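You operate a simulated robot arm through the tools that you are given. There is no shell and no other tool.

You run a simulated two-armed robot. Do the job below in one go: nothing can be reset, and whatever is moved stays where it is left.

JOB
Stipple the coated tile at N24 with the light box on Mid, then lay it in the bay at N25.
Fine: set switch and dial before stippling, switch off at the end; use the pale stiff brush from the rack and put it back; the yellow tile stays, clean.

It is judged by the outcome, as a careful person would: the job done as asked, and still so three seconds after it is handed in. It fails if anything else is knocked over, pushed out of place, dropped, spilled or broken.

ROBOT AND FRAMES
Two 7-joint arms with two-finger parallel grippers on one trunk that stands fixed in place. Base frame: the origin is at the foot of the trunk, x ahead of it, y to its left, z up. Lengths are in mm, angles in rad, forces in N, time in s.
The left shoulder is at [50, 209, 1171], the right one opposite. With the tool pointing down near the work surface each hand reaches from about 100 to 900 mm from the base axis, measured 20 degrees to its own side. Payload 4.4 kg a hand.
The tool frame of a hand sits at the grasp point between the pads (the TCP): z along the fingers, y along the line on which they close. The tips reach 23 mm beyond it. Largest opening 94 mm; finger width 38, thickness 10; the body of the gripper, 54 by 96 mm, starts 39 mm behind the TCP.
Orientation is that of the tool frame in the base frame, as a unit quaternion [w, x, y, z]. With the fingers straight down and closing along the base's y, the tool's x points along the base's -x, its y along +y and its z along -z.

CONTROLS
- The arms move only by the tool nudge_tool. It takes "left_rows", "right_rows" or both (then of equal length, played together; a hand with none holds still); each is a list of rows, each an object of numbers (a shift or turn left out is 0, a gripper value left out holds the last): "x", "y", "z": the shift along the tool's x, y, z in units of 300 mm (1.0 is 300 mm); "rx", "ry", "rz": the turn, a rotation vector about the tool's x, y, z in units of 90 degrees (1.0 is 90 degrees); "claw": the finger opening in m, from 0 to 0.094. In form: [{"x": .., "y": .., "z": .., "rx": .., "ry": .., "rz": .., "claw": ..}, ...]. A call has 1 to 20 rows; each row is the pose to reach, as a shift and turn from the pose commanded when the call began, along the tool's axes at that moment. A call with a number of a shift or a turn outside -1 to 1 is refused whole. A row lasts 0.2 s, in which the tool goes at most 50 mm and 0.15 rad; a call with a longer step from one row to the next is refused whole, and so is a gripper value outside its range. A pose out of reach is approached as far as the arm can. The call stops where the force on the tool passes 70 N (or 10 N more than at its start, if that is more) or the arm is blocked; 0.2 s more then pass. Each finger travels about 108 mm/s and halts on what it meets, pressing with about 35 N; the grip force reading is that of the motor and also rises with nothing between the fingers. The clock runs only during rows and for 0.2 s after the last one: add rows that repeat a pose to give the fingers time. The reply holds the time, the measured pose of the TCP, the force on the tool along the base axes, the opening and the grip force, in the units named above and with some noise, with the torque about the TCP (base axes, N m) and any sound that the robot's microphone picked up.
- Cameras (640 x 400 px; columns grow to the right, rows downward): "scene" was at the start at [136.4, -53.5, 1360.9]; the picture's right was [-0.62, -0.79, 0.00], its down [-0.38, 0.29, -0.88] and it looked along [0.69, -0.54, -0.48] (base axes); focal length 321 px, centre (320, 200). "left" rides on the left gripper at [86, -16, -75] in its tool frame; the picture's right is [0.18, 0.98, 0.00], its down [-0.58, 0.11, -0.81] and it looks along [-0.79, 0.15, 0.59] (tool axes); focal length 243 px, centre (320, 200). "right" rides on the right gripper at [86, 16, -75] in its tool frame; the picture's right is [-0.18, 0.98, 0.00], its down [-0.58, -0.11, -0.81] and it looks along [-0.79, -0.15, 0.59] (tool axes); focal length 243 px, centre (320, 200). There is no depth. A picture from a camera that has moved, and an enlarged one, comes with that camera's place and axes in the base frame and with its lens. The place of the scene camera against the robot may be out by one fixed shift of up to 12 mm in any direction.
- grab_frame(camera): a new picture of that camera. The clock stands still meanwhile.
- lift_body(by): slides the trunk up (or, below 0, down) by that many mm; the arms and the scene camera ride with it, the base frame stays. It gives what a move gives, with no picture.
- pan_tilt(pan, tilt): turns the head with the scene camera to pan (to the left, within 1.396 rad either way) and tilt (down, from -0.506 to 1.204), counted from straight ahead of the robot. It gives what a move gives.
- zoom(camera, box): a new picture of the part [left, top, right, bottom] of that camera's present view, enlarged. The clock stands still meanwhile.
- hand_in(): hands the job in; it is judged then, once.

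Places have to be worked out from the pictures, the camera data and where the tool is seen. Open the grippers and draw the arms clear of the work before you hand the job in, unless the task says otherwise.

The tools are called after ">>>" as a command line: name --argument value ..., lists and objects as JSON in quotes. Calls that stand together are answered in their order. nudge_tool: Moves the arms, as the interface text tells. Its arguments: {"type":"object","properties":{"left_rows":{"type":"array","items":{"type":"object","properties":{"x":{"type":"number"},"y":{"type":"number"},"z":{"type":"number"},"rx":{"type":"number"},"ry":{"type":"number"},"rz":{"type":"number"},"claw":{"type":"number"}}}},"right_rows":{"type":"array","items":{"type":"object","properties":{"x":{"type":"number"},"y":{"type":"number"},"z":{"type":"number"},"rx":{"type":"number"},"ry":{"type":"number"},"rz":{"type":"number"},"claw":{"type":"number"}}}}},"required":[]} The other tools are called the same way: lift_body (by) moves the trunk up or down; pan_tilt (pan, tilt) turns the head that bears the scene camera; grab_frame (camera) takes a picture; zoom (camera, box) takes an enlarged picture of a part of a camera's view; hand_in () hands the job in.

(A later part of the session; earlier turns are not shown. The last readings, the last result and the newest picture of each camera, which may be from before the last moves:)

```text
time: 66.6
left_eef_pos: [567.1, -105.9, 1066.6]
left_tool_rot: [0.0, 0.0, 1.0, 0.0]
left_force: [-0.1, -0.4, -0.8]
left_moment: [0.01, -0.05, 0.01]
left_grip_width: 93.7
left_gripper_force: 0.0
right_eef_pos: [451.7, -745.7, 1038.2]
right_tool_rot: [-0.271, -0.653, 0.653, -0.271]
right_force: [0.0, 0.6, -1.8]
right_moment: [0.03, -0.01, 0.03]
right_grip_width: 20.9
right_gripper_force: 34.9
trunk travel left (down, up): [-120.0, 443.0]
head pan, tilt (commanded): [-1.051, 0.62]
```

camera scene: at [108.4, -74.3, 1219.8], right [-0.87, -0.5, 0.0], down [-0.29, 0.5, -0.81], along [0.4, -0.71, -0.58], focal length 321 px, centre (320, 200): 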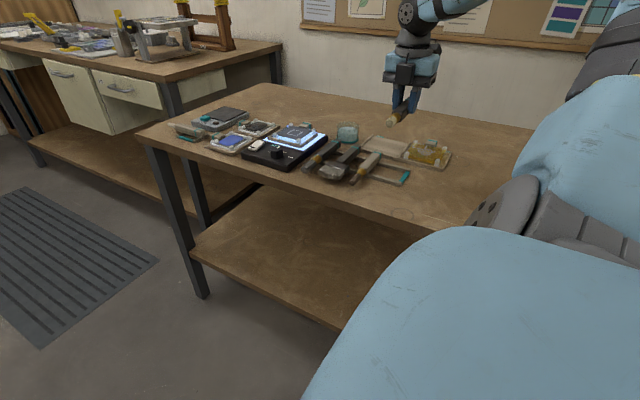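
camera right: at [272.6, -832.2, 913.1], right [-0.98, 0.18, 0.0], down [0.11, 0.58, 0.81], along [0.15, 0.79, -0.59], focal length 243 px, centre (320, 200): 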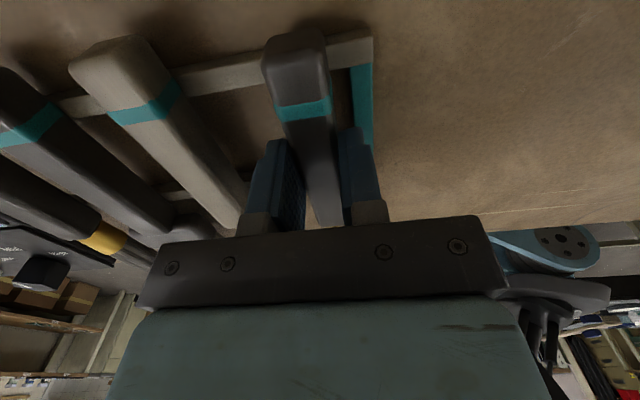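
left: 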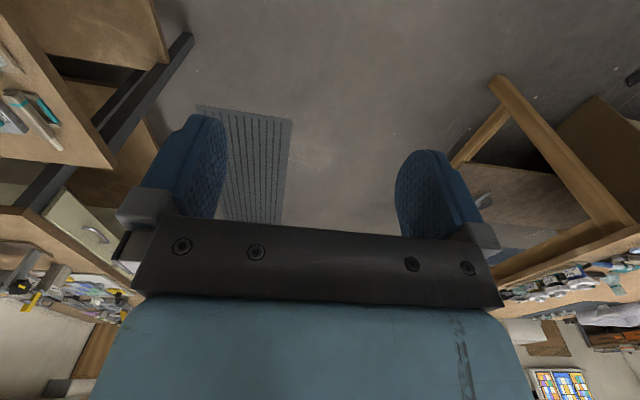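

I finish the pitch to 90° while moving over the tile, still high.

>>> nudge_tool --right_rows '[{"y": -0.08, "ry": 0.08}, {"y": -0.16, "ry": 0.16}, {"y": -0.24, "ry": 0.24}, {"y": -0.32, "ry": 0.32}, {"y": -0.4, "ry": 0.4}, {"y": -0.46, "ry": 0.46}, {"y": -0.49, "ry": 0.5}, {"y": -0.49, "ry": 0.5}]'

>>> grab_frame --camera "right"

>>> grab_frame --camera "scene"

```text
time: 68.4
left_eef_pos: [567.1, -105.3, 1067.5]
left_tool_rot: [0.0, 0.0, 1.0, 0.0]
left_force: [0.0, -0.7, -0.3]
left_moment: [0.03, 0.0, -0.01]
left_grip_width: 93.9
left_gripper_force: 0.1
right_eef_pos: [598.9, -746.1, 1038.3]
right_tool_rot: [0.5, 0.499, -0.5, 0.5]
right_force: [-0.1, -0.7, -0.7]
right_moment: [0.03, 0.02, 0.0]
right_grip_width: 21.0
right_gripper_force: 35.1
trunk travel left (down, up): [-120.0, 443.0]
head pan, tilt (commanded): [-1.051, 0.62]
```

```text
taken
camera right: at [582.2, -670.2, 1125.5], right [-0.98, 0.0, -0.18], down [0.11, 0.81, -0.58], along [0.15, -0.59, -0.79], focal length 243 px, centre (320, 200)
```

right: 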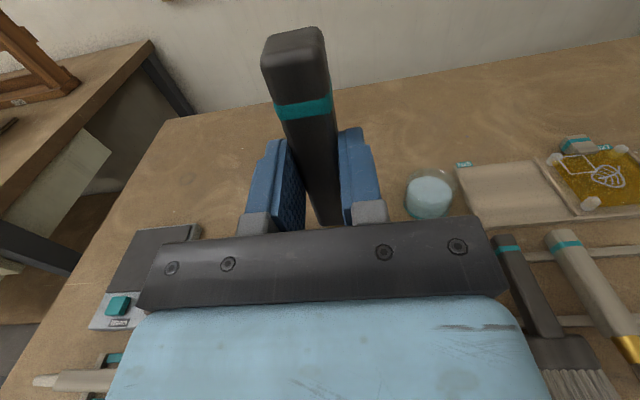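

```text
taken
camera scene: at [108.1, -73.6, 1219.9], right [-0.87, -0.5, 0.0], down [-0.29, 0.5, -0.81], along [0.4, -0.71, -0.58], focal length 321 px, centre (320, 200)
```

scene: 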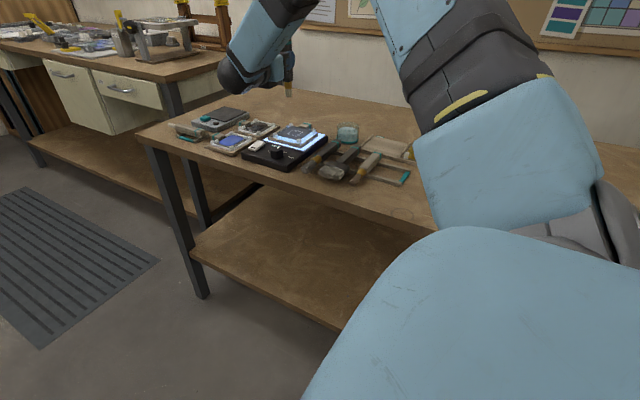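

The brush hangs vertically, bristles down. I lower it until the tip should be about 40 mm above the coating and check its place against the tile in the scene view.

>>> nudge_tool --right_rows '[{"x": -0.07}, {"x": -0.14}, {"x": -0.19}, {"x": -0.19}]'

>>> zoom --camera "scene" --box '[225, 70, 345, 170]'

>>> zoom --camera "scene" --box '[262, 85, 332, 145]'

```text
time: 69.4
left_eef_pos: [566.2, -105.3, 1067.1]
left_tool_rot: [0.0, 0.0, 1.0, -0.001]
left_force: [-0.7, -0.5, -0.4]
left_moment: [0.0, 0.0, -0.01]
left_grip_width: 94.0
left_gripper_force: 0.1
right_eef_pos: [597.8, -746.8, 981.0]
right_tool_rot: [0.5, 0.5, -0.5, 0.5]
right_force: [0.1, 0.6, -0.3]
right_moment: [0.03, 0.02, -0.03]
right_grip_width: 20.7
right_gripper_force: 34.8
trunk travel left (down, up): [-120.0, 443.0]
head pan, tilt (commanded): [-1.051, 0.62]
```

```text
4.00 times, centred on (285, 120) of scene
camera zoom: at [108.1, -73.5, 1219.9], right [-0.87, -0.5, 0.0], down [-0.29, 0.5, -0.81], along [0.4, -0.71, -0.58], focal length 1283 px, centre (460, 520)
```

zoom: 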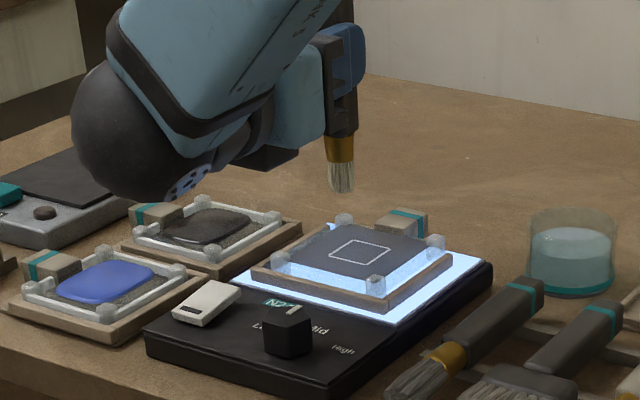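

```text
6.67 times, centred on (297, 115) of scene
camera zoom: at [108.1, -73.5, 1219.9], right [-0.87, -0.5, 0.0], down [-0.29, 0.5, -0.81], along [0.4, -0.71, -0.58], focal length 2139 px, centre (473, 767)
```

zoom: 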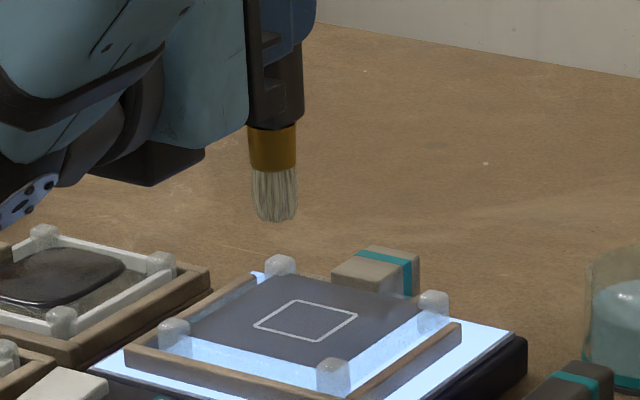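

From relative positions in the picture, the tile centre is about (598.5, -778) with the coating near z≈838–842, so the tip must shift about 14 mm farther out. I do that, lower to roughly 8 mm above the coating, and look again.

>>> nudge_tool --right_rows '[{"y": -0.002, "z": 0.0473, "x": -0.03}, {"y": -0.002, "z": 0.0473, "x": -0.08}, {"y": -0.002, "z": 0.0473, "x": -0.115}, {"y": -0.002, "z": 0.0473, "x": -0.115}]'

>>> zoom --camera "scene" --box '[262, 85, 332, 145]'

>>> grab_frame --camera "right"

```text
time: 70.4
left_eef_pos: [567.4, -104.5, 1067.9]
left_tool_rot: [0.001, 0.0, 1.0, 0.0]
left_force: [-0.3, -0.6, 0.1]
left_moment: [-0.01, -0.02, 0.03]
left_grip_width: 93.9
left_gripper_force: 0.0
right_eef_pos: [600.4, -759.9, 947.4]
right_tool_rot: [0.499, 0.5, -0.5, 0.501]
right_force: [-0.7, -0.1, -0.6]
right_moment: [0.02, 0.04, -0.01]
right_grip_width: 20.8
right_gripper_force: 35.0
trunk travel left (down, up): [-120.0, 443.0]
head pan, tilt (commanded): [-1.051, 0.62]
```

```text
6.67 times, centred on (297, 115) of scene
camera zoom: at [108.2, -73.6, 1219.9], right [-0.87, -0.5, 0.0], down [-0.29, 0.5, -0.81], along [0.4, -0.71, -0.58], focal length 2139 px, centre (473, 767)
```

zoom: 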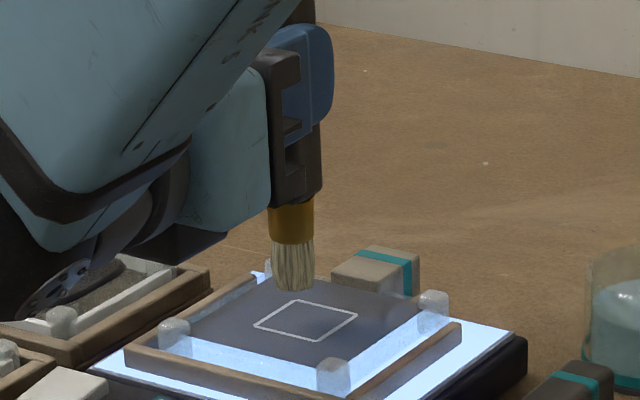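

```text
taken
camera right: at [582.9, -683.9, 1034.2], right [-0.98, 0.0, -0.18], down [0.11, 0.81, -0.58], along [0.15, -0.59, -0.79], focal length 243 px, centre (320, 200)
```

right: 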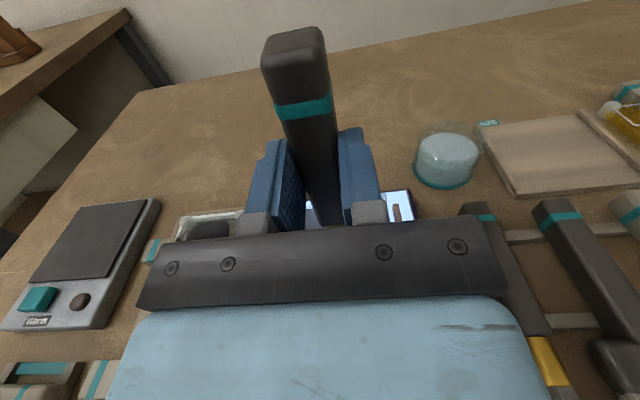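

The tip is within about 5 mm of the tile's middle and a little above the coating. I adjust slightly and lower in small steps, watching the force.

>>> nudge_tool --right_rows '[{"y": 0.0133, "z": 0.0083}, {"y": 0.0133, "z": 0.0083, "x": -0.007}, {"y": 0.0133, "z": 0.0083, "x": -0.014}, {"y": 0.0133, "z": 0.0083, "x": -0.02}, {"y": 0.0133, "z": 0.0083, "x": -0.02}]'

>>> zoom --camera "scene" --box '[270, 100, 320, 140]'

```text
time: 71.6
left_eef_pos: [567.0, -105.1, 1067.9]
left_tool_rot: [0.0, 0.0, 1.0, 0.0]
left_force: [-0.3, 0.3, -0.5]
left_moment: [-0.03, 0.03, 0.0]
left_grip_width: 93.6
left_gripper_force: 0.1
right_eef_pos: [594.8, -763.3, 942.0]
right_tool_rot: [0.5, 0.5, -0.5, 0.5]
right_force: [0.2, -0.6, -1.5]
right_moment: [0.02, 0.0, 0.04]
right_grip_width: 21.0
right_gripper_force: 35.6
trunk travel left (down, up): [-120.0, 443.0]
head pan, tilt (commanded): [-1.051, 0.62]
```

```text
10.00 times, centred on (295, 120) of scene
camera zoom: at [108.3, -73.7, 1219.9], right [-0.87, -0.5, 0.0], down [-0.29, 0.5, -0.81], along [0.4, -0.71, -0.58], focal length 3208 px, centre (570, 1000)
```

zoom: 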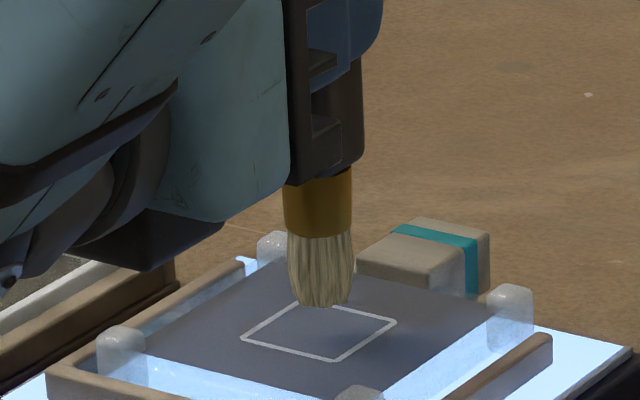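

Not yet touching. I lower further in 1.5–2 mm steps.

>>> nudge_tool --right_rows '[{"x": -0.006}, {"x": -0.012}, {"x": -0.017}, {"x": -0.017}]'

>>> zoom --camera "scene" --box '[270, 100, 320, 140]'

```text
time: 72.6
left_eef_pos: [567.4, -104.9, 1066.9]
left_tool_rot: [0.001, 0.001, 1.0, 0.0]
left_force: [0.2, 0.1, -0.4]
left_moment: [0.0, 0.03, 0.03]
left_grip_width: 93.9
left_gripper_force: 0.0
right_eef_pos: [594.4, -762.8, 936.8]
right_tool_rot: [0.5, 0.501, -0.5, 0.5]
right_force: [0.7, -0.1, -0.9]
right_moment: [0.04, -0.01, -0.01]
right_grip_width: 20.7
right_gripper_force: 35.2
trunk travel left (down, up): [-120.0, 443.0]
head pan, tilt (commanded): [-1.051, 0.62]
```

```text
10.00 times, centred on (295, 120) of scene
camera zoom: at [108.3, -73.8, 1219.9], right [-0.87, -0.5, 0.0], down [-0.29, 0.5, -0.81], along [0.4, -0.71, -0.58], focal length 3208 px, centre (570, 1000)
```

zoom: 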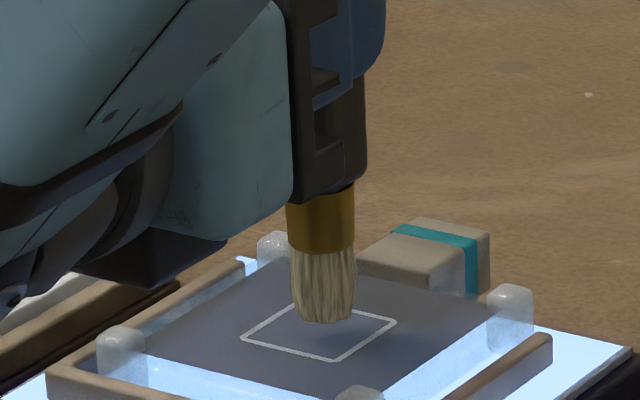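

Still no contact (force unchanged). I go on in smaller steps.

>>> nudge_tool --right_rows '[{"x": -0.004}, {"x": -0.008}, {"x": -0.012}, {"x": -0.012}]'

>>> zoom --camera "scene" --box '[270, 100, 320, 140]'

```text
time: 73.6
left_eef_pos: [567.9, -106.1, 1066.9]
left_tool_rot: [0.0, 0.0, 1.0, 0.0]
left_force: [0.7, 0.3, 0.1]
left_moment: [-0.01, -0.02, -0.01]
left_grip_width: 93.7
left_gripper_force: 0.0
right_eef_pos: [594.2, -761.8, 933.1]
right_tool_rot: [0.5, 0.5, -0.5, 0.5]
right_force: [0.3, 0.8, -0.8]
right_moment: [0.02, -0.02, -0.01]
right_grip_width: 21.4
right_gripper_force: 34.9
trunk travel left (down, up): [-120.0, 443.0]
head pan, tilt (commanded): [-1.051, 0.62]
```

```text
10.00 times, centred on (295, 120) of scene
camera zoom: at [108.3, -73.8, 1219.9], right [-0.87, -0.5, 0.0], down [-0.29, 0.5, -0.81], along [0.4, -0.71, -0.58], focal length 3208 px, centre (570, 1000)
```

zoom: 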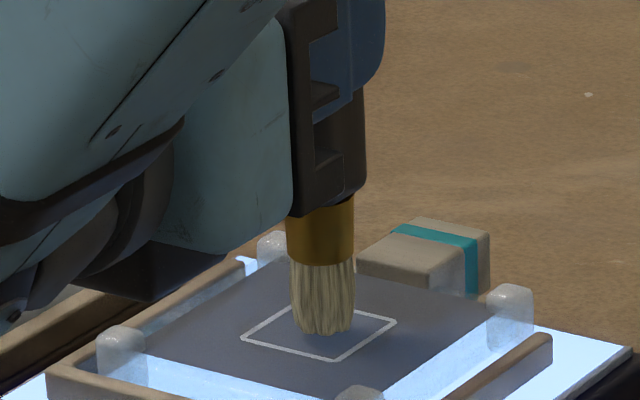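

The tip now appears over the middle of the square, almost on the coating. I lower 1 mm at a time.

>>> nudge_tool --right_rows '[{"x": -0.0035}, {"x": -0.007}, {"x": -0.007}]'

>>> zoom --camera "scene" --box '[270, 100, 320, 140]'

```text
time: 74.4
left_eef_pos: [567.9, -104.6, 1067.9]
left_tool_rot: [0.0, 0.0, 1.0, 0.0]
left_force: [0.3, -1.0, 0.3]
left_moment: [0.01, 0.0, -0.02]
left_grip_width: 94.1
left_gripper_force: 0.1
right_eef_pos: [596.5, -763.0, 930.8]
right_tool_rot: [0.5, 0.5, -0.5, 0.5]
right_force: [-0.1, 0.1, -1.3]
right_moment: [0.0, -0.01, 0.02]
right_grip_width: 21.2
right_gripper_force: 35.0
trunk travel left (down, up): [-120.0, 443.0]
head pan, tilt (commanded): [-1.051, 0.62]
```

```text
10.00 times, centred on (295, 120) of scene
camera zoom: at [108.3, -73.8, 1219.8], right [-0.87, -0.5, 0.0], down [-0.29, 0.5, -0.81], along [0.4, -0.71, -0.58], focal length 3208 px, centre (570, 1000)
```

zoom: 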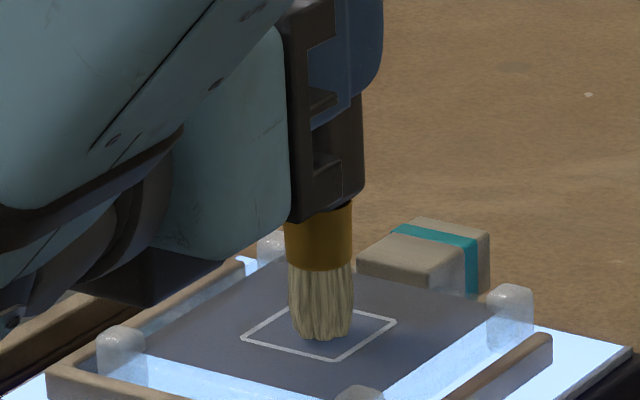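

No contact force yet. Continuing 1 mm at a time.

>>> nudge_tool --right_rows '[{"x": -0.0035}, {"x": -0.007}, {"x": -0.007}]'

>>> zoom --camera "scene" --box '[270, 100, 320, 140]'

```text
time: 75.2
left_eef_pos: [566.7, -105.1, 1068.0]
left_tool_rot: [0.0, -0.001, 1.0, -0.001]
left_force: [-0.3, -0.8, -0.6]
left_moment: [-0.02, -0.01, 0.0]
left_grip_width: 94.1
left_gripper_force: 0.1
right_eef_pos: [593.7, -761.9, 929.3]
right_tool_rot: [0.5, 0.499, -0.5, 0.5]
right_force: [1.4, -2.5, 4.8]
right_moment: [-0.19, -0.05, 0.02]
right_grip_width: 21.3
right_gripper_force: 35.3
trunk travel left (down, up): [-120.0, 443.0]
head pan, tilt (commanded): [-1.051, 0.62]
```

```text
10.00 times, centred on (295, 120) of scene
camera zoom: at [107.9, -73.3, 1220.0], right [-0.87, -0.5, 0.0], down [-0.29, 0.5, -0.81], along [0.4, -0.71, -0.58], focal length 3208 px, centre (570, 1000)
```

zoom: 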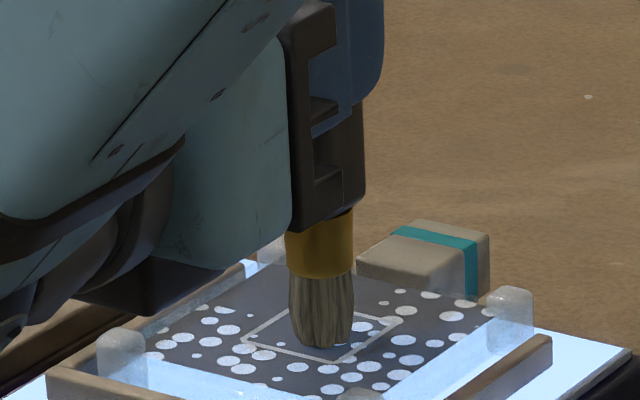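

Contact at about 5 N, and a pattern of dots has appeared over the coating. I lift straight off and look at the tile.

>>> nudge_tool --right_rows '[{"x": 0.01}, {"x": 0.04}, {"x": 0.1}, {"x": 0.18}, {"x": 0.18}]'

>>> zoom --camera "scene" --box '[260, 70, 340, 150]'

>>> zoom --camera "scene" --box '[270, 105, 320, 145]'

```text
time: 76.4
left_eef_pos: [567.1, -105.2, 1066.1]
left_tool_rot: [-0.001, 0.0, 1.0, 0.0]
left_force: [0.4, 0.2, -0.3]
left_moment: [0.01, 0.0, 0.0]
left_grip_width: 93.8
left_gripper_force: 0.0
right_eef_pos: [595.1, -764.5, 982.2]
right_tool_rot: [0.501, 0.499, -0.501, 0.499]
right_force: [0.8, 0.0, -1.0]
right_moment: [0.0, -0.03, 0.01]
right_grip_width: 21.1
right_gripper_force: 34.7
trunk travel left (down, up): [-120.0, 443.0]
head pan, tilt (commanded): [-1.051, 0.62]
```

```text
5.00 times, centred on (300, 110) of scene
camera zoom: at [108.6, -74.1, 1219.7], right [-0.87, -0.5, 0.0], down [-0.29, 0.5, -0.81], along [0.4, -0.71, -0.58], focal length 1604 px, centre (420, 650)
```

zoom: 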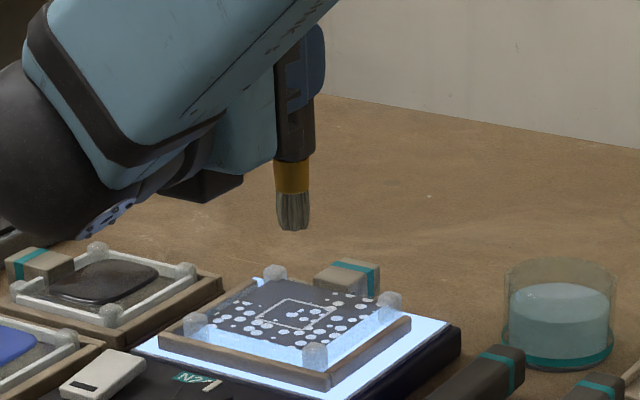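

```text
10.00 times, centred on (295, 125) of scene
camera zoom: at [108.6, -74.1, 1219.7], right [-0.87, -0.5, 0.0], down [-0.29, 0.5, -0.81], along [0.4, -0.71, -0.58], focal length 3208 px, centre (570, 950)
```

zoom: 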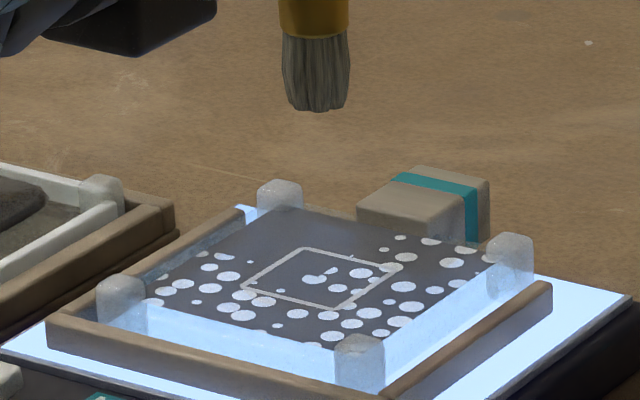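

The dots surround the place I dabbed, but the +x/-y corner of the coating is still plain; my dab was some 8–10 mm off the tile's centre. I dab the centre and then that far corner, lifting between dabs.

>>> nudge_tool --right_rows '[{"x": -0.12, "y": -0.0233, "z": 0.0267}, {"x": -0.16, "y": -0.0233, "z": 0.0267}, {"x": -0.18, "y": -0.0233, "z": 0.0267}, {"x": -0.18, "y": -0.0233, "z": 0.0267}, {"x": -0.13, "y": -0.0233, "z": 0.0267}, {"x": -0.12, "y": -0.0767, "z": 0.08}, {"x": -0.16, "y": -0.0767, "z": 0.08}, {"x": -0.18, "y": -0.0767, "z": 0.08}, {"x": -0.18, "y": -0.0767, "z": 0.08}]'

>>> zoom --camera "scene" --box '[270, 105, 320, 145]'

```text
time: 78.4
left_eef_pos: [565.4, -105.2, 1066.7]
left_tool_rot: [0.0, 0.001, 1.0, 0.0]
left_force: [-0.7, -0.1, 0.2]
left_moment: [-0.02, -0.03, -0.01]
left_grip_width: 93.8
left_gripper_force: 0.1
right_eef_pos: [618.6, -786.8, 929.4]
right_tool_rot: [0.5, 0.499, -0.5, 0.502]
right_force: [1.0, -1.7, 6.9]
right_moment: [-0.29, -0.09, -0.02]
right_grip_width: 20.9
right_gripper_force: 35.2
trunk travel left (down, up): [-120.0, 443.0]
head pan, tilt (commanded): [-1.051, 0.62]
```

```text
10.00 times, centred on (295, 125) of scene
camera zoom: at [107.7, -73.1, 1220.1], right [-0.87, -0.5, 0.0], down [-0.29, 0.5, -0.81], along [0.4, -0.71, -0.58], focal length 3208 px, centre (570, 950)
```

zoom: 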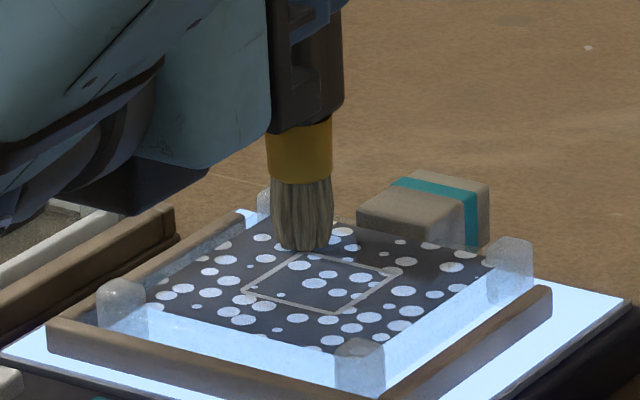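

The dots now reach that corner too. I lift and inspect the whole coating.

>>> nudge_tool --right_rows '[{"x": 0.01}, {"x": 0.05}, {"x": 0.12}, {"x": 0.2}, {"x": 0.2}]'

>>> zoom --camera "scene" --box '[270, 105, 320, 145]'

```text
time: 79.6
left_eef_pos: [567.3, -105.9, 1066.9]
left_tool_rot: [0.0, 0.001, 1.0, 0.0]
left_force: [-0.1, -0.6, 0.6]
left_moment: [0.02, -0.04, 0.0]
left_grip_width: 94.1
left_gripper_force: 0.1
right_eef_pos: [618.2, -789.0, 987.6]
right_tool_rot: [-0.5, -0.5, 0.5, -0.5]
right_force: [-0.4, -0.5, -0.3]
right_moment: [0.0, 0.01, -0.04]
right_grip_width: 21.0
right_gripper_force: 35.0
trunk travel left (down, up): [-120.0, 443.0]
head pan, tilt (commanded): [-1.051, 0.62]
```

```text
10.00 times, centred on (295, 125) of scene
camera zoom: at [108.6, -74.1, 1219.7], right [-0.87, -0.5, 0.0], down [-0.29, 0.5, -0.81], along [0.4, -0.71, -0.58], focal length 3208 px, centre (570, 950)
```

zoom: 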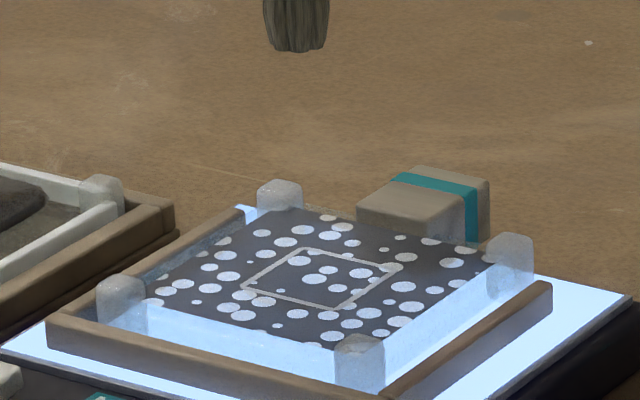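

The coating is now stippled evenly all over. I raise the brush, and carry it back towards the rack, unpitching to 45° first.

>>> nudge_tool --right_rows '[{"x": 0.1, "z": -0.02}, {"x": 0.175, "y": 0.05, "z": -0.05}, {"x": 0.175, "y": 0.13, "z": -0.08, "ry": -0.06}, {"x": 0.175, "y": 0.21, "z": -0.11, "ry": -0.14}, {"x": 0.175, "y": 0.29, "z": -0.14, "ry": -0.22}, {"x": 0.175, "y": 0.37, "z": -0.14, "ry": -0.3}, {"x": 0.175, "y": 0.45, "z": -0.14, "ry": -0.38}, {"x": 0.175, "y": 0.52, "z": -0.14, "ry": -0.45}, {"x": 0.175, "y": 0.56, "z": -0.14, "ry": -0.5}, {"x": 0.175, "y": 0.56, "z": -0.14, "ry": -0.5}]'

```text
time: 81.8
left_eef_pos: [566.8, -105.8, 1066.8]
left_tool_rot: [0.0, 0.0, 1.0, 0.0]
left_force: [-0.7, 0.0, -0.2]
left_moment: [-0.03, 0.01, -0.03]
left_grip_width: 94.2
left_gripper_force: 0.0
right_eef_pos: [450.9, -745.6, 1041.0]
right_tool_rot: [-0.27, -0.653, 0.654, -0.27]
right_force: [0.1, 0.2, -0.7]
right_moment: [0.01, -0.01, 0.0]
right_grip_width: 20.8
right_gripper_force: 35.2
trunk travel left (down, up): [-120.0, 443.0]
head pan, tilt (commanded): [-1.051, 0.62]
```

I finish unpitching and come over the brush's place on the rack.

>>> nudge_tool --right_rows '[{"y": 0.08, "ry": -0.08}, {"y": 0.16, "ry": -0.16}, {"y": 0.24, "ry": -0.24}, {"y": 0.32, "ry": -0.32}, {"y": 0.4, "x": -0.05, "z": 0.052, "ry": -0.4}, {"y": 0.48, "x": -0.1, "z": 0.105, "ry": -0.48}, {"y": 0.538, "x": -0.15, "z": 0.157, "ry": -0.5}, {"y": 0.538, "x": -0.186, "z": 0.195, "ry": -0.5}, {"y": 0.538, "x": -0.186, "z": 0.195, "ry": -0.5}]'

>>> grab_frame --camera "right"

>>> zoom --camera "scene" --box '[300, 50, 460, 210]'

```text
time: 83.8
left_eef_pos: [566.0, -105.1, 1067.1]
left_tool_rot: [0.0, -0.001, 1.0, -0.001]
left_force: [0.0, 0.3, -0.4]
left_moment: [0.01, -0.01, 0.03]
left_grip_width: 93.9
left_gripper_force: 0.1
right_eef_pos: [286.4, -747.1, 960.9]
right_tool_rot: [-0.001, 0.707, -0.707, 0.0]
right_force: [-0.1, -0.3, -0.3]
right_moment: [-0.02, 0.0, 0.02]
right_grip_width: 21.2
right_gripper_force: 35.2
trunk travel left (down, up): [-120.0, 443.0]
head pan, tilt (commanded): [-1.051, 0.62]
```

```text
taken
camera right: at [270.2, -832.4, 1035.6], right [-0.98, 0.18, 0.0], down [0.11, 0.58, 0.81], along [0.15, 0.79, -0.59], focal length 243 px, centre (320, 200)
```

right: 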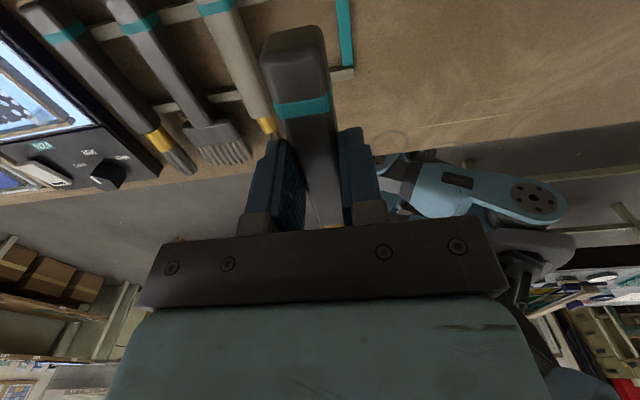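

```text
2.50 times, centred on (380, 130) of scene
camera zoom: at [108.1, -73.6, 1219.9], right [-0.87, -0.5, 0.0], down [-0.29, 0.5, -0.81], along [0.4, -0.71, -0.58], focal length 802 px, centre (170, 375)
```

zoom: 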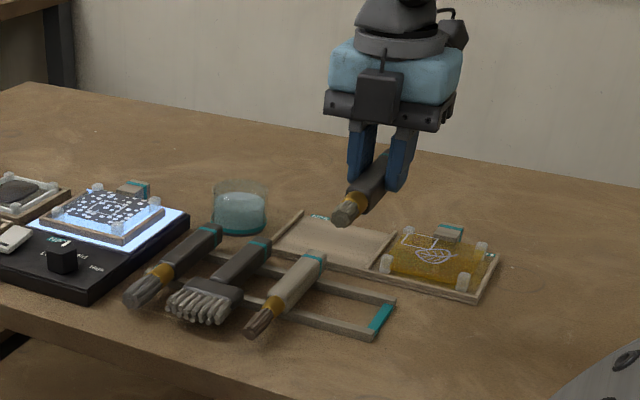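

The brush is back above its place; its tip is now dark with coating but nothing drips. I correct x by +2.3 mm and lower to just above the rails.

>>> nudge_tool --right_rows '[{"y": -0.0077, "z": 0.1}, {"y": -0.0077, "z": 0.2}, {"y": -0.0077, "z": 0.29}, {"y": -0.0077, "z": 0.35}, {"y": -0.0077, "z": 0.385}, {"y": -0.0077, "z": 0.395}, {"y": -0.0077, "z": 0.395}]'

>>> zoom --camera "scene" --box '[340, 110, 460, 210]'

>>> grab_frame --camera "right"

```text
time: 85.4
left_eef_pos: [567.8, -106.4, 1066.2]
left_tool_rot: [0.0, 0.0, 1.0, 0.0]
left_force: [-0.1, -0.6, 0.1]
left_moment: [0.0, -0.01, 0.01]
left_grip_width: 94.1
left_gripper_force: 0.1
right_eef_pos: [289.9, -746.7, 842.3]
right_tool_rot: [-0.001, -0.707, 0.707, 0.001]
right_force: [-0.3, 0.1, -1.2]
right_moment: [0.03, -0.02, 0.01]
right_grip_width: 21.1
right_gripper_force: 34.7
trunk travel left (down, up): [-120.0, 443.0]
head pan, tilt (commanded): [-1.051, 0.62]
```

```text
4.00 times, centred on (400, 160) of scene
camera zoom: at [108.3, -73.8, 1219.9], right [-0.87, -0.5, 0.0], down [-0.29, 0.5, -0.81], along [0.4, -0.71, -0.58], focal length 1283 px, centre (0, 360)
```

zoom: 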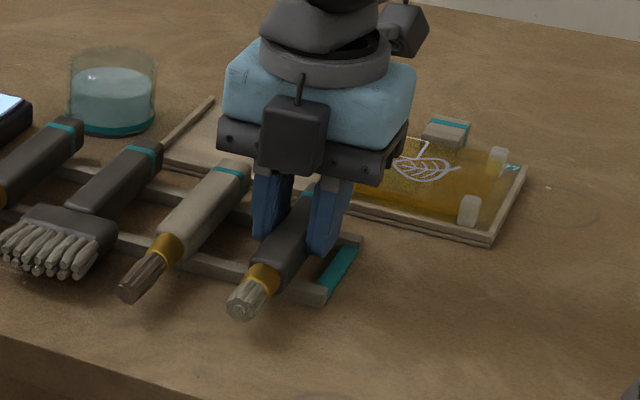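

```text
taken
camera right: at [273.8, -831.8, 916.6], right [-0.98, 0.18, 0.0], down [0.11, 0.58, 0.81], along [0.15, 0.79, -0.59], focal length 243 px, centre (320, 200)
```

right: 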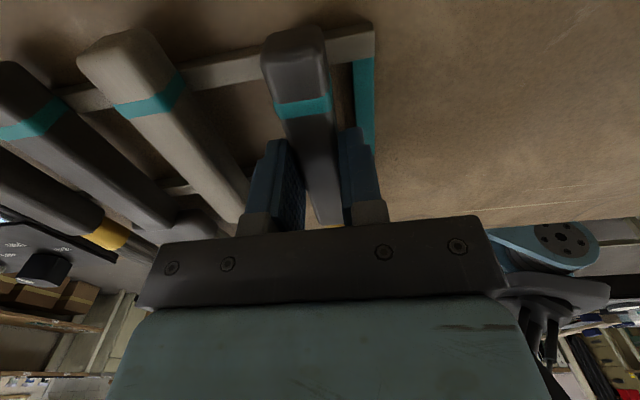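

The brush is about 3–4 mm above its old place. I lower the rest in 1 mm steps.

>>> nudge_tool --right_rows '[{"z": 0.004}, {"z": 0.008}, {"z": 0.011}, {"z": 0.011}]'

```text
time: 86.4
left_eef_pos: [565.9, -104.6, 1068.1]
left_tool_rot: [0.0, -0.001, 1.0, 0.0]
left_force: [0.1, 0.2, -0.9]
left_moment: [0.05, 0.02, -0.03]
left_grip_width: 94.1
left_gripper_force: 0.1
right_eef_pos: [289.8, -746.9, 840.1]
right_tool_rot: [-0.001, -0.707, 0.707, 0.0]
right_force: [-0.6, -0.1, -0.9]
right_moment: [0.0, 0.03, -0.02]
right_grip_width: 21.1
right_gripper_force: 34.9
trunk travel left (down, up): [-120.0, 443.0]
head pan, tilt (commanded): [-1.051, 0.62]
```

No contact yet at z=840. I lower a little more.

>>> nudge_tool --right_rows '[{"z": 0.004}, {"z": 0.007}, {"z": 0.007}]'

```text
time: 87.2
left_eef_pos: [566.4, -104.7, 1067.9]
left_tool_rot: [0.0, 0.0, 1.0, -0.001]
left_force: [-0.6, -0.2, 0.6]
left_moment: [-0.02, 0.0, 0.0]
left_grip_width: 94.0
left_gripper_force: 0.0
right_eef_pos: [290.4, -747.6, 838.2]
right_tool_rot: [-0.001, -0.707, 0.707, -0.002]
right_force: [-0.3, -5.5, 14.5]
right_moment: [0.32, 0.02, -0.01]
right_grip_width: 21.0
right_gripper_force: 34.6
trunk travel left (down, up): [-120.0, 443.0]
head pan, tilt (commanded): [-1.051, 0.62]
```

The handle rests on the rails (14 N). I ease up half a millimetre, open the jaws and rise straight up.

>>> nudge_tool --right_rows '[{"z": -0.002}, {"z": -0.002, "claw": 0.024}, {"z": -0.002, "claw": 0.03}, {"z": -0.002, "claw": 0.038}, {"z": -0.002, "claw": 0.038}, {"z": -0.03}, {"z": -0.08}, {"z": -0.18}, {"z": -0.3}, {"z": -0.4}, {"z": -0.4}]'

>>> grab_frame --camera "right"

>>> zoom --camera "scene" --box '[300, 80, 460, 210]'

```text
time: 89.6
left_eef_pos: [565.6, -105.3, 1067.2]
left_tool_rot: [0.0, 0.0, 1.0, 0.001]
left_force: [0.3, 0.1, -0.1]
left_moment: [0.04, -0.01, 0.0]
left_grip_width: 94.0
left_gripper_force: 0.0
right_eef_pos: [291.4, -747.9, 956.9]
right_tool_rot: [0.0, 0.707, -0.707, 0.001]
right_force: [-1.0, -0.2, -0.2]
right_moment: [-0.01, -0.03, -0.01]
right_grip_width: 37.9
right_gripper_force: 0.0
trunk travel left (down, up): [-120.0, 443.0]
head pan, tilt (commanded): [-1.051, 0.62]
```

```text
taken
camera right: at [275.5, -833.6, 1032.1], right [-0.98, 0.18, 0.0], down [0.11, 0.58, 0.81], along [0.15, 0.79, -0.59], focal length 243 px, centre (320, 200)
```

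right: 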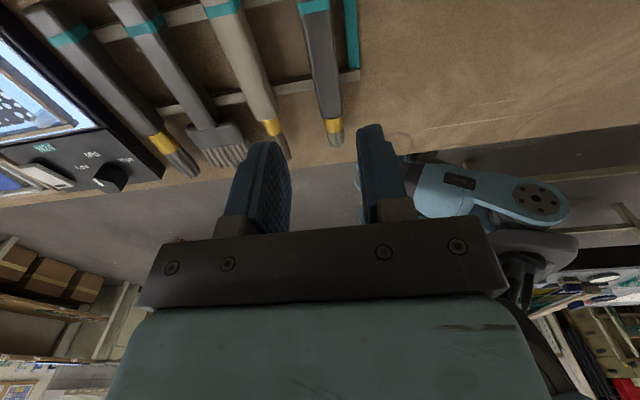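

```text
3.08 times, centred on (380, 145) of scene
camera zoom: at [108.4, -74.1, 1219.8], right [-0.87, -0.5, 0.0], down [-0.29, 0.5, -0.81], along [0.4, -0.71, -0.58], focal length 987 px, centre (135, 369)
```

zoom: 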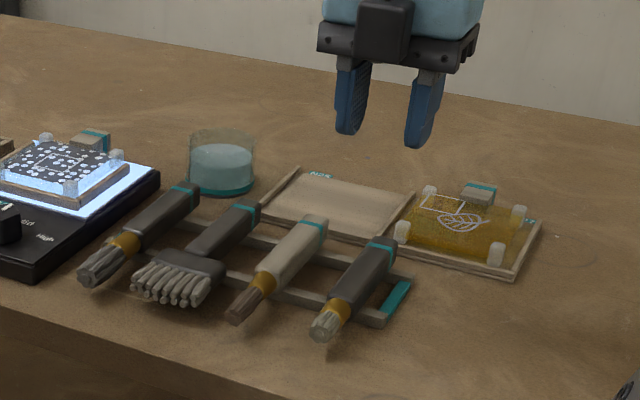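

The brush is back on its rails just as it was. Next the tile: its tab is at about x=599.5, y -817 to -855 (top z≈842), and the empty bay's centre is about (365.5, -891). I move towards the tab at safe height with the hand tilted forward about 35° for reach.

>>> nudge_tool --right_rows '[{"z": -0.08, "y": -0.06}, {"z": -0.12, "y": -0.15, "x": 0.03, "ry": 0.04}, {"z": -0.12, "y": -0.25, "x": 0.06, "ry": 0.08}, {"z": -0.12, "y": -0.35, "x": 0.09, "ry": 0.12}, {"z": -0.12, "y": -0.45, "x": 0.12, "ry": 0.17}, {"z": -0.12, "y": -0.55, "x": 0.15, "ry": 0.22}, {"z": -0.12, "y": -0.65, "x": 0.18, "ry": 0.27}, {"z": -0.12, "y": -0.75, "x": 0.21, "ry": 0.32}, {"z": -0.12, "y": -0.85, "x": 0.24, "ry": 0.36}, {"z": -0.12, "y": -0.95, "x": 0.27, "ry": 0.389}, {"z": -0.12, "y": -0.95, "x": 0.27, "ry": 0.389}]'

>>> grab_frame --camera "right"

>>> grab_frame --camera "scene"

```text
time: 92.0
left_eef_pos: [566.6, -105.2, 1067.1]
left_tool_rot: [0.0, 0.001, 1.0, 0.0]
left_force: [-0.1, 0.5, 0.2]
left_moment: [0.06, 0.03, 0.01]
left_grip_width: 94.0
left_gripper_force: 0.0
right_eef_pos: [576.1, -825.9, 994.2]
right_tool_rot: [0.211, 0.675, -0.674, 0.213]
right_force: [-0.4, 0.4, -0.3]
right_moment: [-0.01, 0.0, 0.04]
right_grip_width: 38.0
right_gripper_force: 0.1
trunk travel left (down, up): [-120.0, 443.0]
head pan, tilt (commanded): [-1.051, 0.62]
```

```text
taken
camera right: at [560.1, -852.7, 1104.1], right [-0.98, 0.15, -0.11], down [0.11, 0.94, 0.33], along [0.15, 0.31, -0.94], focal length 243 px, centre (320, 200)
```

right: 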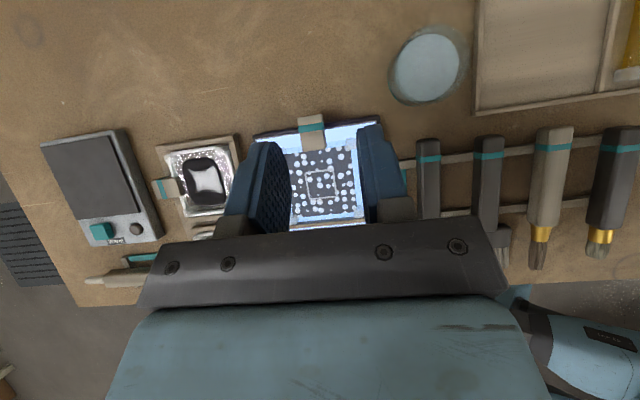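

```text
taken
camera scene: at [107.9, -73.5, 1220.0], right [-0.87, -0.5, 0.0], down [-0.29, 0.5, -0.81], along [0.4, -0.71, -0.58], focal length 321 px, centre (320, 200)
```

scene: 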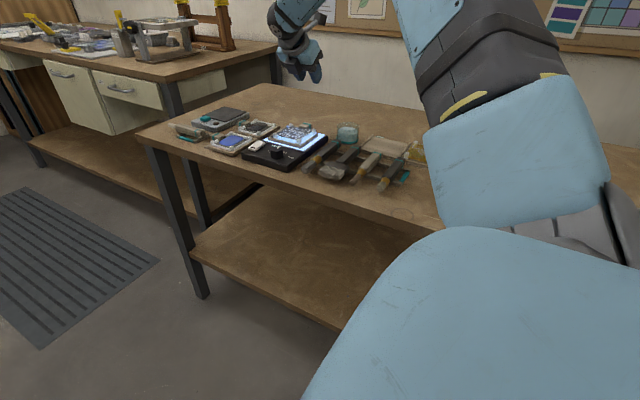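

This tilted pose gives an almost straight-down view. I zoom in on the tile tab and on the bay to measure them.

>>> zoom --camera "right" --box '[240, 100, 400, 230]'

>>> zoom --camera "right" --box '[440, 0, 640, 125]'

```text
3.08 times, centred on (320, 165) of right
camera zoom: at [560.1, -852.7, 1104.1], right [-0.98, 0.15, -0.11], down [0.11, 0.94, 0.33], along [0.15, 0.31, -0.94], focal length 746 px, centre (320, 308)
```

zoom: 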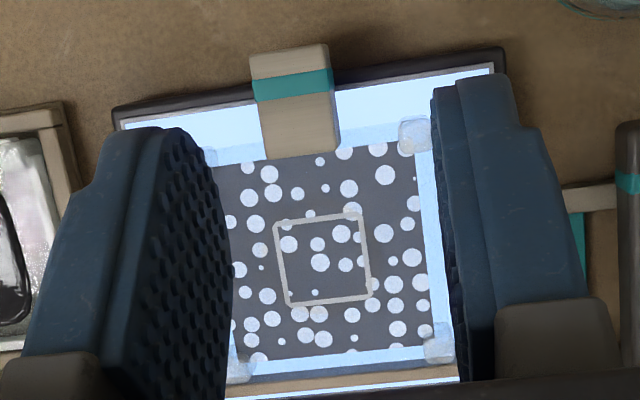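

```text
3.20 times, centred on (540, 62) of right
camera zoom: at [560.1, -852.7, 1104.1], right [-0.98, 0.15, -0.11], down [0.11, 0.94, 0.33], along [0.15, 0.31, -0.94], focal length 776 px, centre (-384, 640)
```

zoom: 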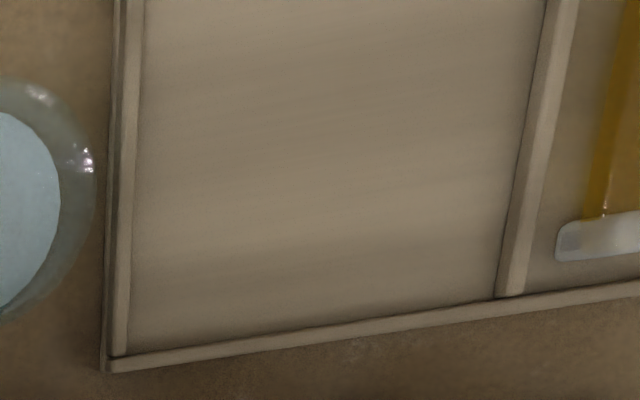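

The tab is centred at x≈598.5, y -822 to -857; the tile centre is about (598.6, -781.5). A smaller tilt of 15° grips the tab better, so I reduce the tilt and come to hover above the tab.

>>> nudge_tool --right_rows '[{"x": -0.01, "y": -0.03, "z": 0.03, "ry": -0.06}, {"x": -0.02, "y": -0.06, "z": 0.06, "ry": -0.12}, {"x": -0.04, "y": -0.0747, "z": 0.1, "ry": -0.18}, {"x": -0.07, "y": -0.0747, "z": 0.18, "ry": -0.222}, {"x": -0.095, "y": -0.0747, "z": 0.24, "ry": -0.222}, {"x": -0.108, "y": -0.0747, "z": 0.266, "ry": -0.222}, {"x": -0.108, "y": -0.0747, "z": 0.266, "ry": -0.222}]'

>>> grab_frame --camera "right"

>>> zoom --camera "scene" --box '[230, 60, 350, 170]'

```text
time: 93.6
left_eef_pos: [568.1, -105.2, 1067.6]
left_tool_rot: [0.0, 0.0, 1.0, 0.0]
left_force: [0.2, -0.1, 0.1]
left_moment: [0.01, 0.0, -0.03]
left_grip_width: 94.1
left_gripper_force: 0.1
right_eef_pos: [599.7, -847.7, 908.8]
right_tool_rot: [-0.092, -0.701, 0.701, -0.092]
right_force: [0.2, 0.6, -0.4]
right_moment: [0.03, 0.01, 0.02]
right_grip_width: 38.3
right_gripper_force: 0.0
trunk travel left (down, up): [-120.0, 443.0]
head pan, tilt (commanded): [-1.051, 0.62]
```

```text
taken
camera right: at [582.4, -909.9, 1003.6], right [-0.98, 0.18, -0.05], down [0.11, 0.77, 0.63], along [0.15, 0.61, -0.78], focal length 243 px, centre (320, 200)
```

right: 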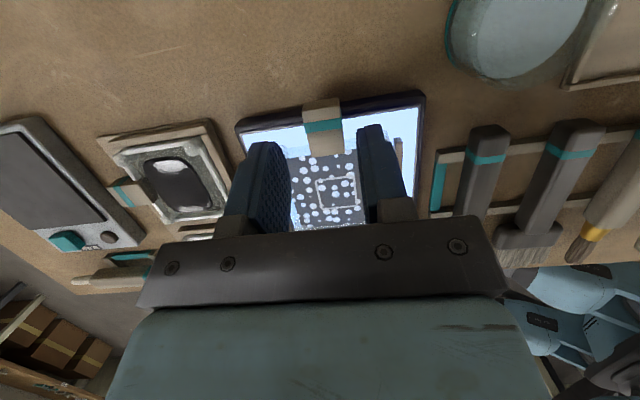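

```text
3.64 times, centred on (290, 115) of scene
camera zoom: at [108.1, -73.6, 1219.9], right [-0.87, -0.5, 0.0], down [-0.29, 0.5, -0.81], along [0.4, -0.71, -0.58], focal length 1167 px, centre (429, 509)
```

zoom: 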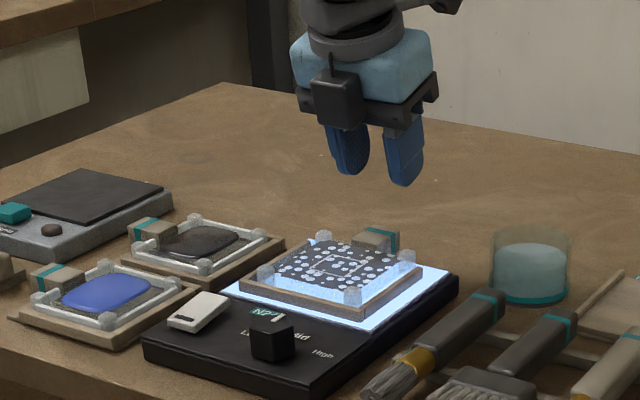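

The arm reaches the tab at 15° tilt and the jaws straddle it evenly. I descend to just above tab height and re-check.

>>> nudge_tool --right_rows '[{"x": -0.015, "y": 0.003, "z": 0.045}, {"x": -0.03, "y": 0.003, "z": 0.09}, {"x": -0.042, "y": 0.003, "z": 0.1226}, {"x": -0.042, "y": 0.003, "z": 0.1226}]'

>>> grab_frame --camera "right"

>>> zoom --camera "right" --box '[240, 50, 400, 200]'

>>> zoom --camera "scene" --box '[260, 80, 330, 140]'

```text
time: 94.6
left_eef_pos: [566.8, -103.6, 1067.4]
left_tool_rot: [0.0, 0.0, 1.0, 0.0]
left_force: [-0.8, 0.7, -0.8]
left_moment: [-0.02, 0.0, -0.01]
left_grip_width: 94.1
left_gripper_force: 0.0
right_eef_pos: [598.7, -844.4, 869.1]
right_tool_rot: [-0.092, -0.7, 0.702, -0.092]
right_force: [-0.1, -0.7, -0.7]
right_moment: [-0.02, -0.02, 0.02]
right_grip_width: 38.0
right_gripper_force: 0.1
trunk travel left (down, up): [-120.0, 443.0]
head pan, tilt (commanded): [-1.051, 0.62]
```

```text
taken
camera right: at [582.6, -908.1, 963.7], right [-0.98, 0.18, -0.05], down [0.11, 0.77, 0.63], along [0.15, 0.61, -0.78], focal length 243 px, centre (320, 200)
```

right: 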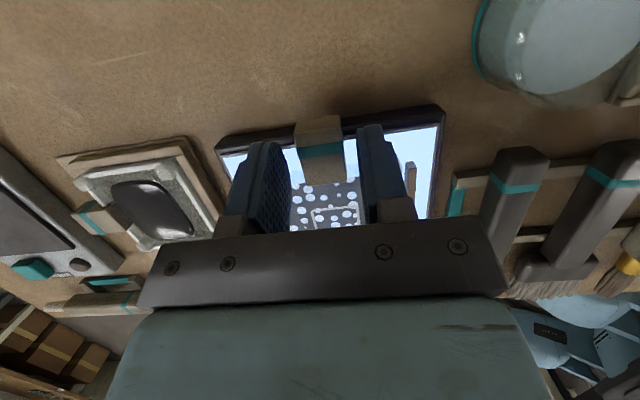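

```text
2.67 times, centred on (320, 125) of right
camera zoom: at [582.6, -908.1, 963.7], right [-0.98, 0.18, -0.05], down [0.11, 0.77, 0.63], along [0.15, 0.61, -0.78], focal length 647 px, centre (320, 400)
```

zoom: 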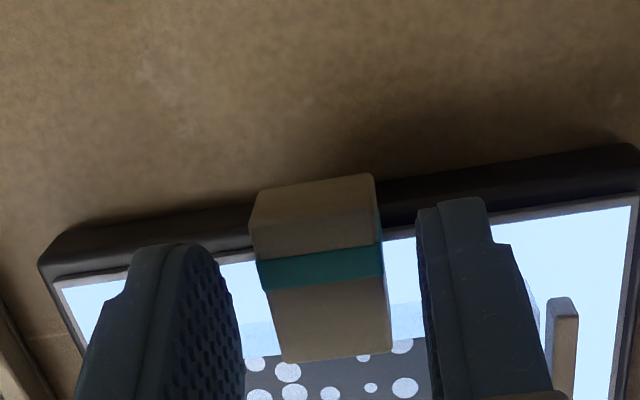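

```text
6.67 times, centred on (295, 110) of scene
camera zoom: at [108.1, -73.5, 1219.9], right [-0.87, -0.5, 0.0], down [-0.29, 0.5, -0.81], along [0.4, -0.71, -0.58], focal length 2139 px, centre (487, 800)
```

zoom: 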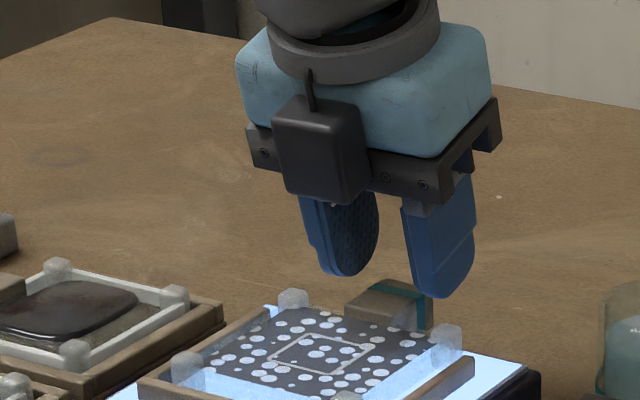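

The tab (x 587–612, z≈826–843) is centred between the fingers. I descend the last 15 mm and close on it.

>>> nudge_tool --right_rows '[{"x": -0.003, "z": 0.016}, {"x": -0.006, "z": 0.032}, {"x": -0.0097, "z": 0.049}, {"x": -0.0097, "z": 0.049}]'

>>> zoom --camera "right" --box '[240, 50, 400, 200]'

>>> zoom --camera "scene" --box '[260, 80, 330, 140]'

```text
time: 95.6
left_eef_pos: [567.2, -104.4, 1067.3]
left_tool_rot: [0.0, 0.0, 1.0, 0.0]
left_force: [0.4, 0.2, 0.2]
left_moment: [0.0, 0.0, -0.02]
left_grip_width: 94.0
left_gripper_force: 0.0
right_eef_pos: [598.2, -845.3, 853.9]
right_tool_rot: [0.092, 0.701, -0.701, 0.092]
right_force: [-0.7, -1.2, 0.4]
right_moment: [-0.04, -0.01, 0.01]
right_grip_width: 38.1
right_gripper_force: 0.1
trunk travel left (down, up): [-120.0, 443.0]
head pan, tilt (commanded): [-1.051, 0.62]
```

```text
2.67 times, centred on (320, 125) of right
camera zoom: at [581.3, -908.1, 949.0], right [-0.98, 0.18, -0.05], down [0.11, 0.77, 0.63], along [0.15, 0.61, -0.78], focal length 647 px, centre (320, 400)
```

zoom: 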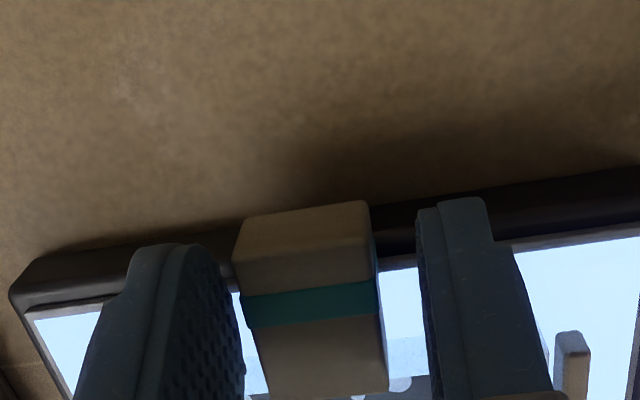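

```text
6.67 times, centred on (295, 110) of scene
camera zoom: at [108.2, -73.6, 1219.9], right [-0.87, -0.5, 0.0], down [-0.29, 0.5, -0.81], along [0.4, -0.71, -0.58], focal length 2139 px, centre (487, 800)
```

zoom: 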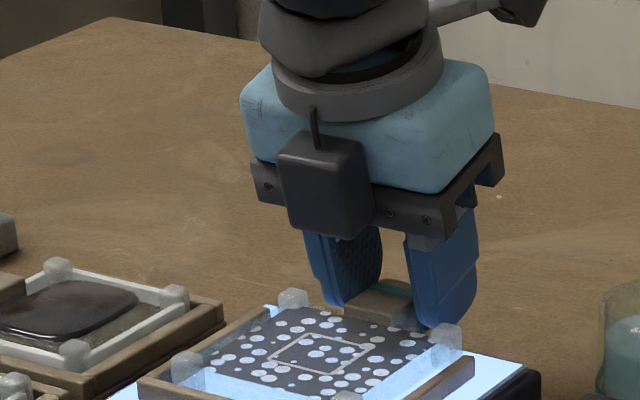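

Fingers straddle the tab without contact. I shift about 1 mm to centre and close.

>>> nudge_tool --right_rows '[{"y": -0.003}, {"y": -0.003, "claw": 0.032}, {"y": -0.003, "claw": 0.026}, {"y": -0.003, "claw": 0.02}, {"y": -0.003, "claw": 0.012}, {"y": -0.003, "claw": 0.012}]'

>>> zoom --camera "scene" --box '[260, 80, 330, 140]'

```text
time: 97.0
left_eef_pos: [567.4, -105.0, 1067.7]
left_tool_rot: [0.0, 0.0, 1.0, -0.001]
left_force: [-0.4, 0.2, 0.3]
left_moment: [-0.02, -0.02, -0.03]
left_grip_width: 93.9
left_gripper_force: 0.0
right_eef_pos: [598.5, -845.3, 853.3]
right_tool_rot: [0.093, 0.701, -0.701, 0.093]
right_force: [0.8, -0.3, 1.1]
right_moment: [0.02, 0.03, 0.01]
right_grip_width: 25.1
right_gripper_force: 34.6
trunk travel left (down, up): [-120.0, 443.0]
head pan, tilt (commanded): [-1.051, 0.62]
```

```text
6.67 times, centred on (295, 110) of scene
camera zoom: at [108.2, -73.6, 1219.9], right [-0.87, -0.5, 0.0], down [-0.29, 0.5, -0.81], along [0.4, -0.71, -0.58], focal length 2139 px, centre (487, 800)
```

zoom: 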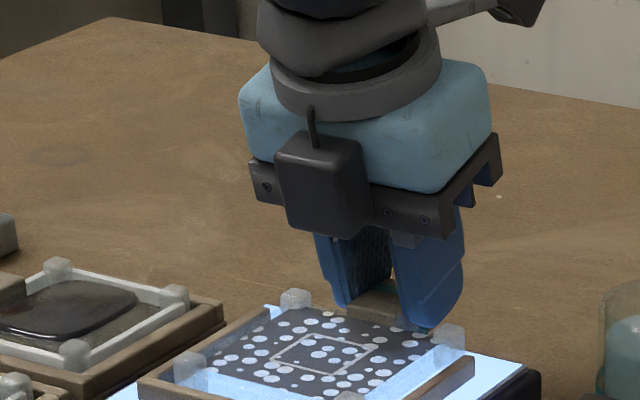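

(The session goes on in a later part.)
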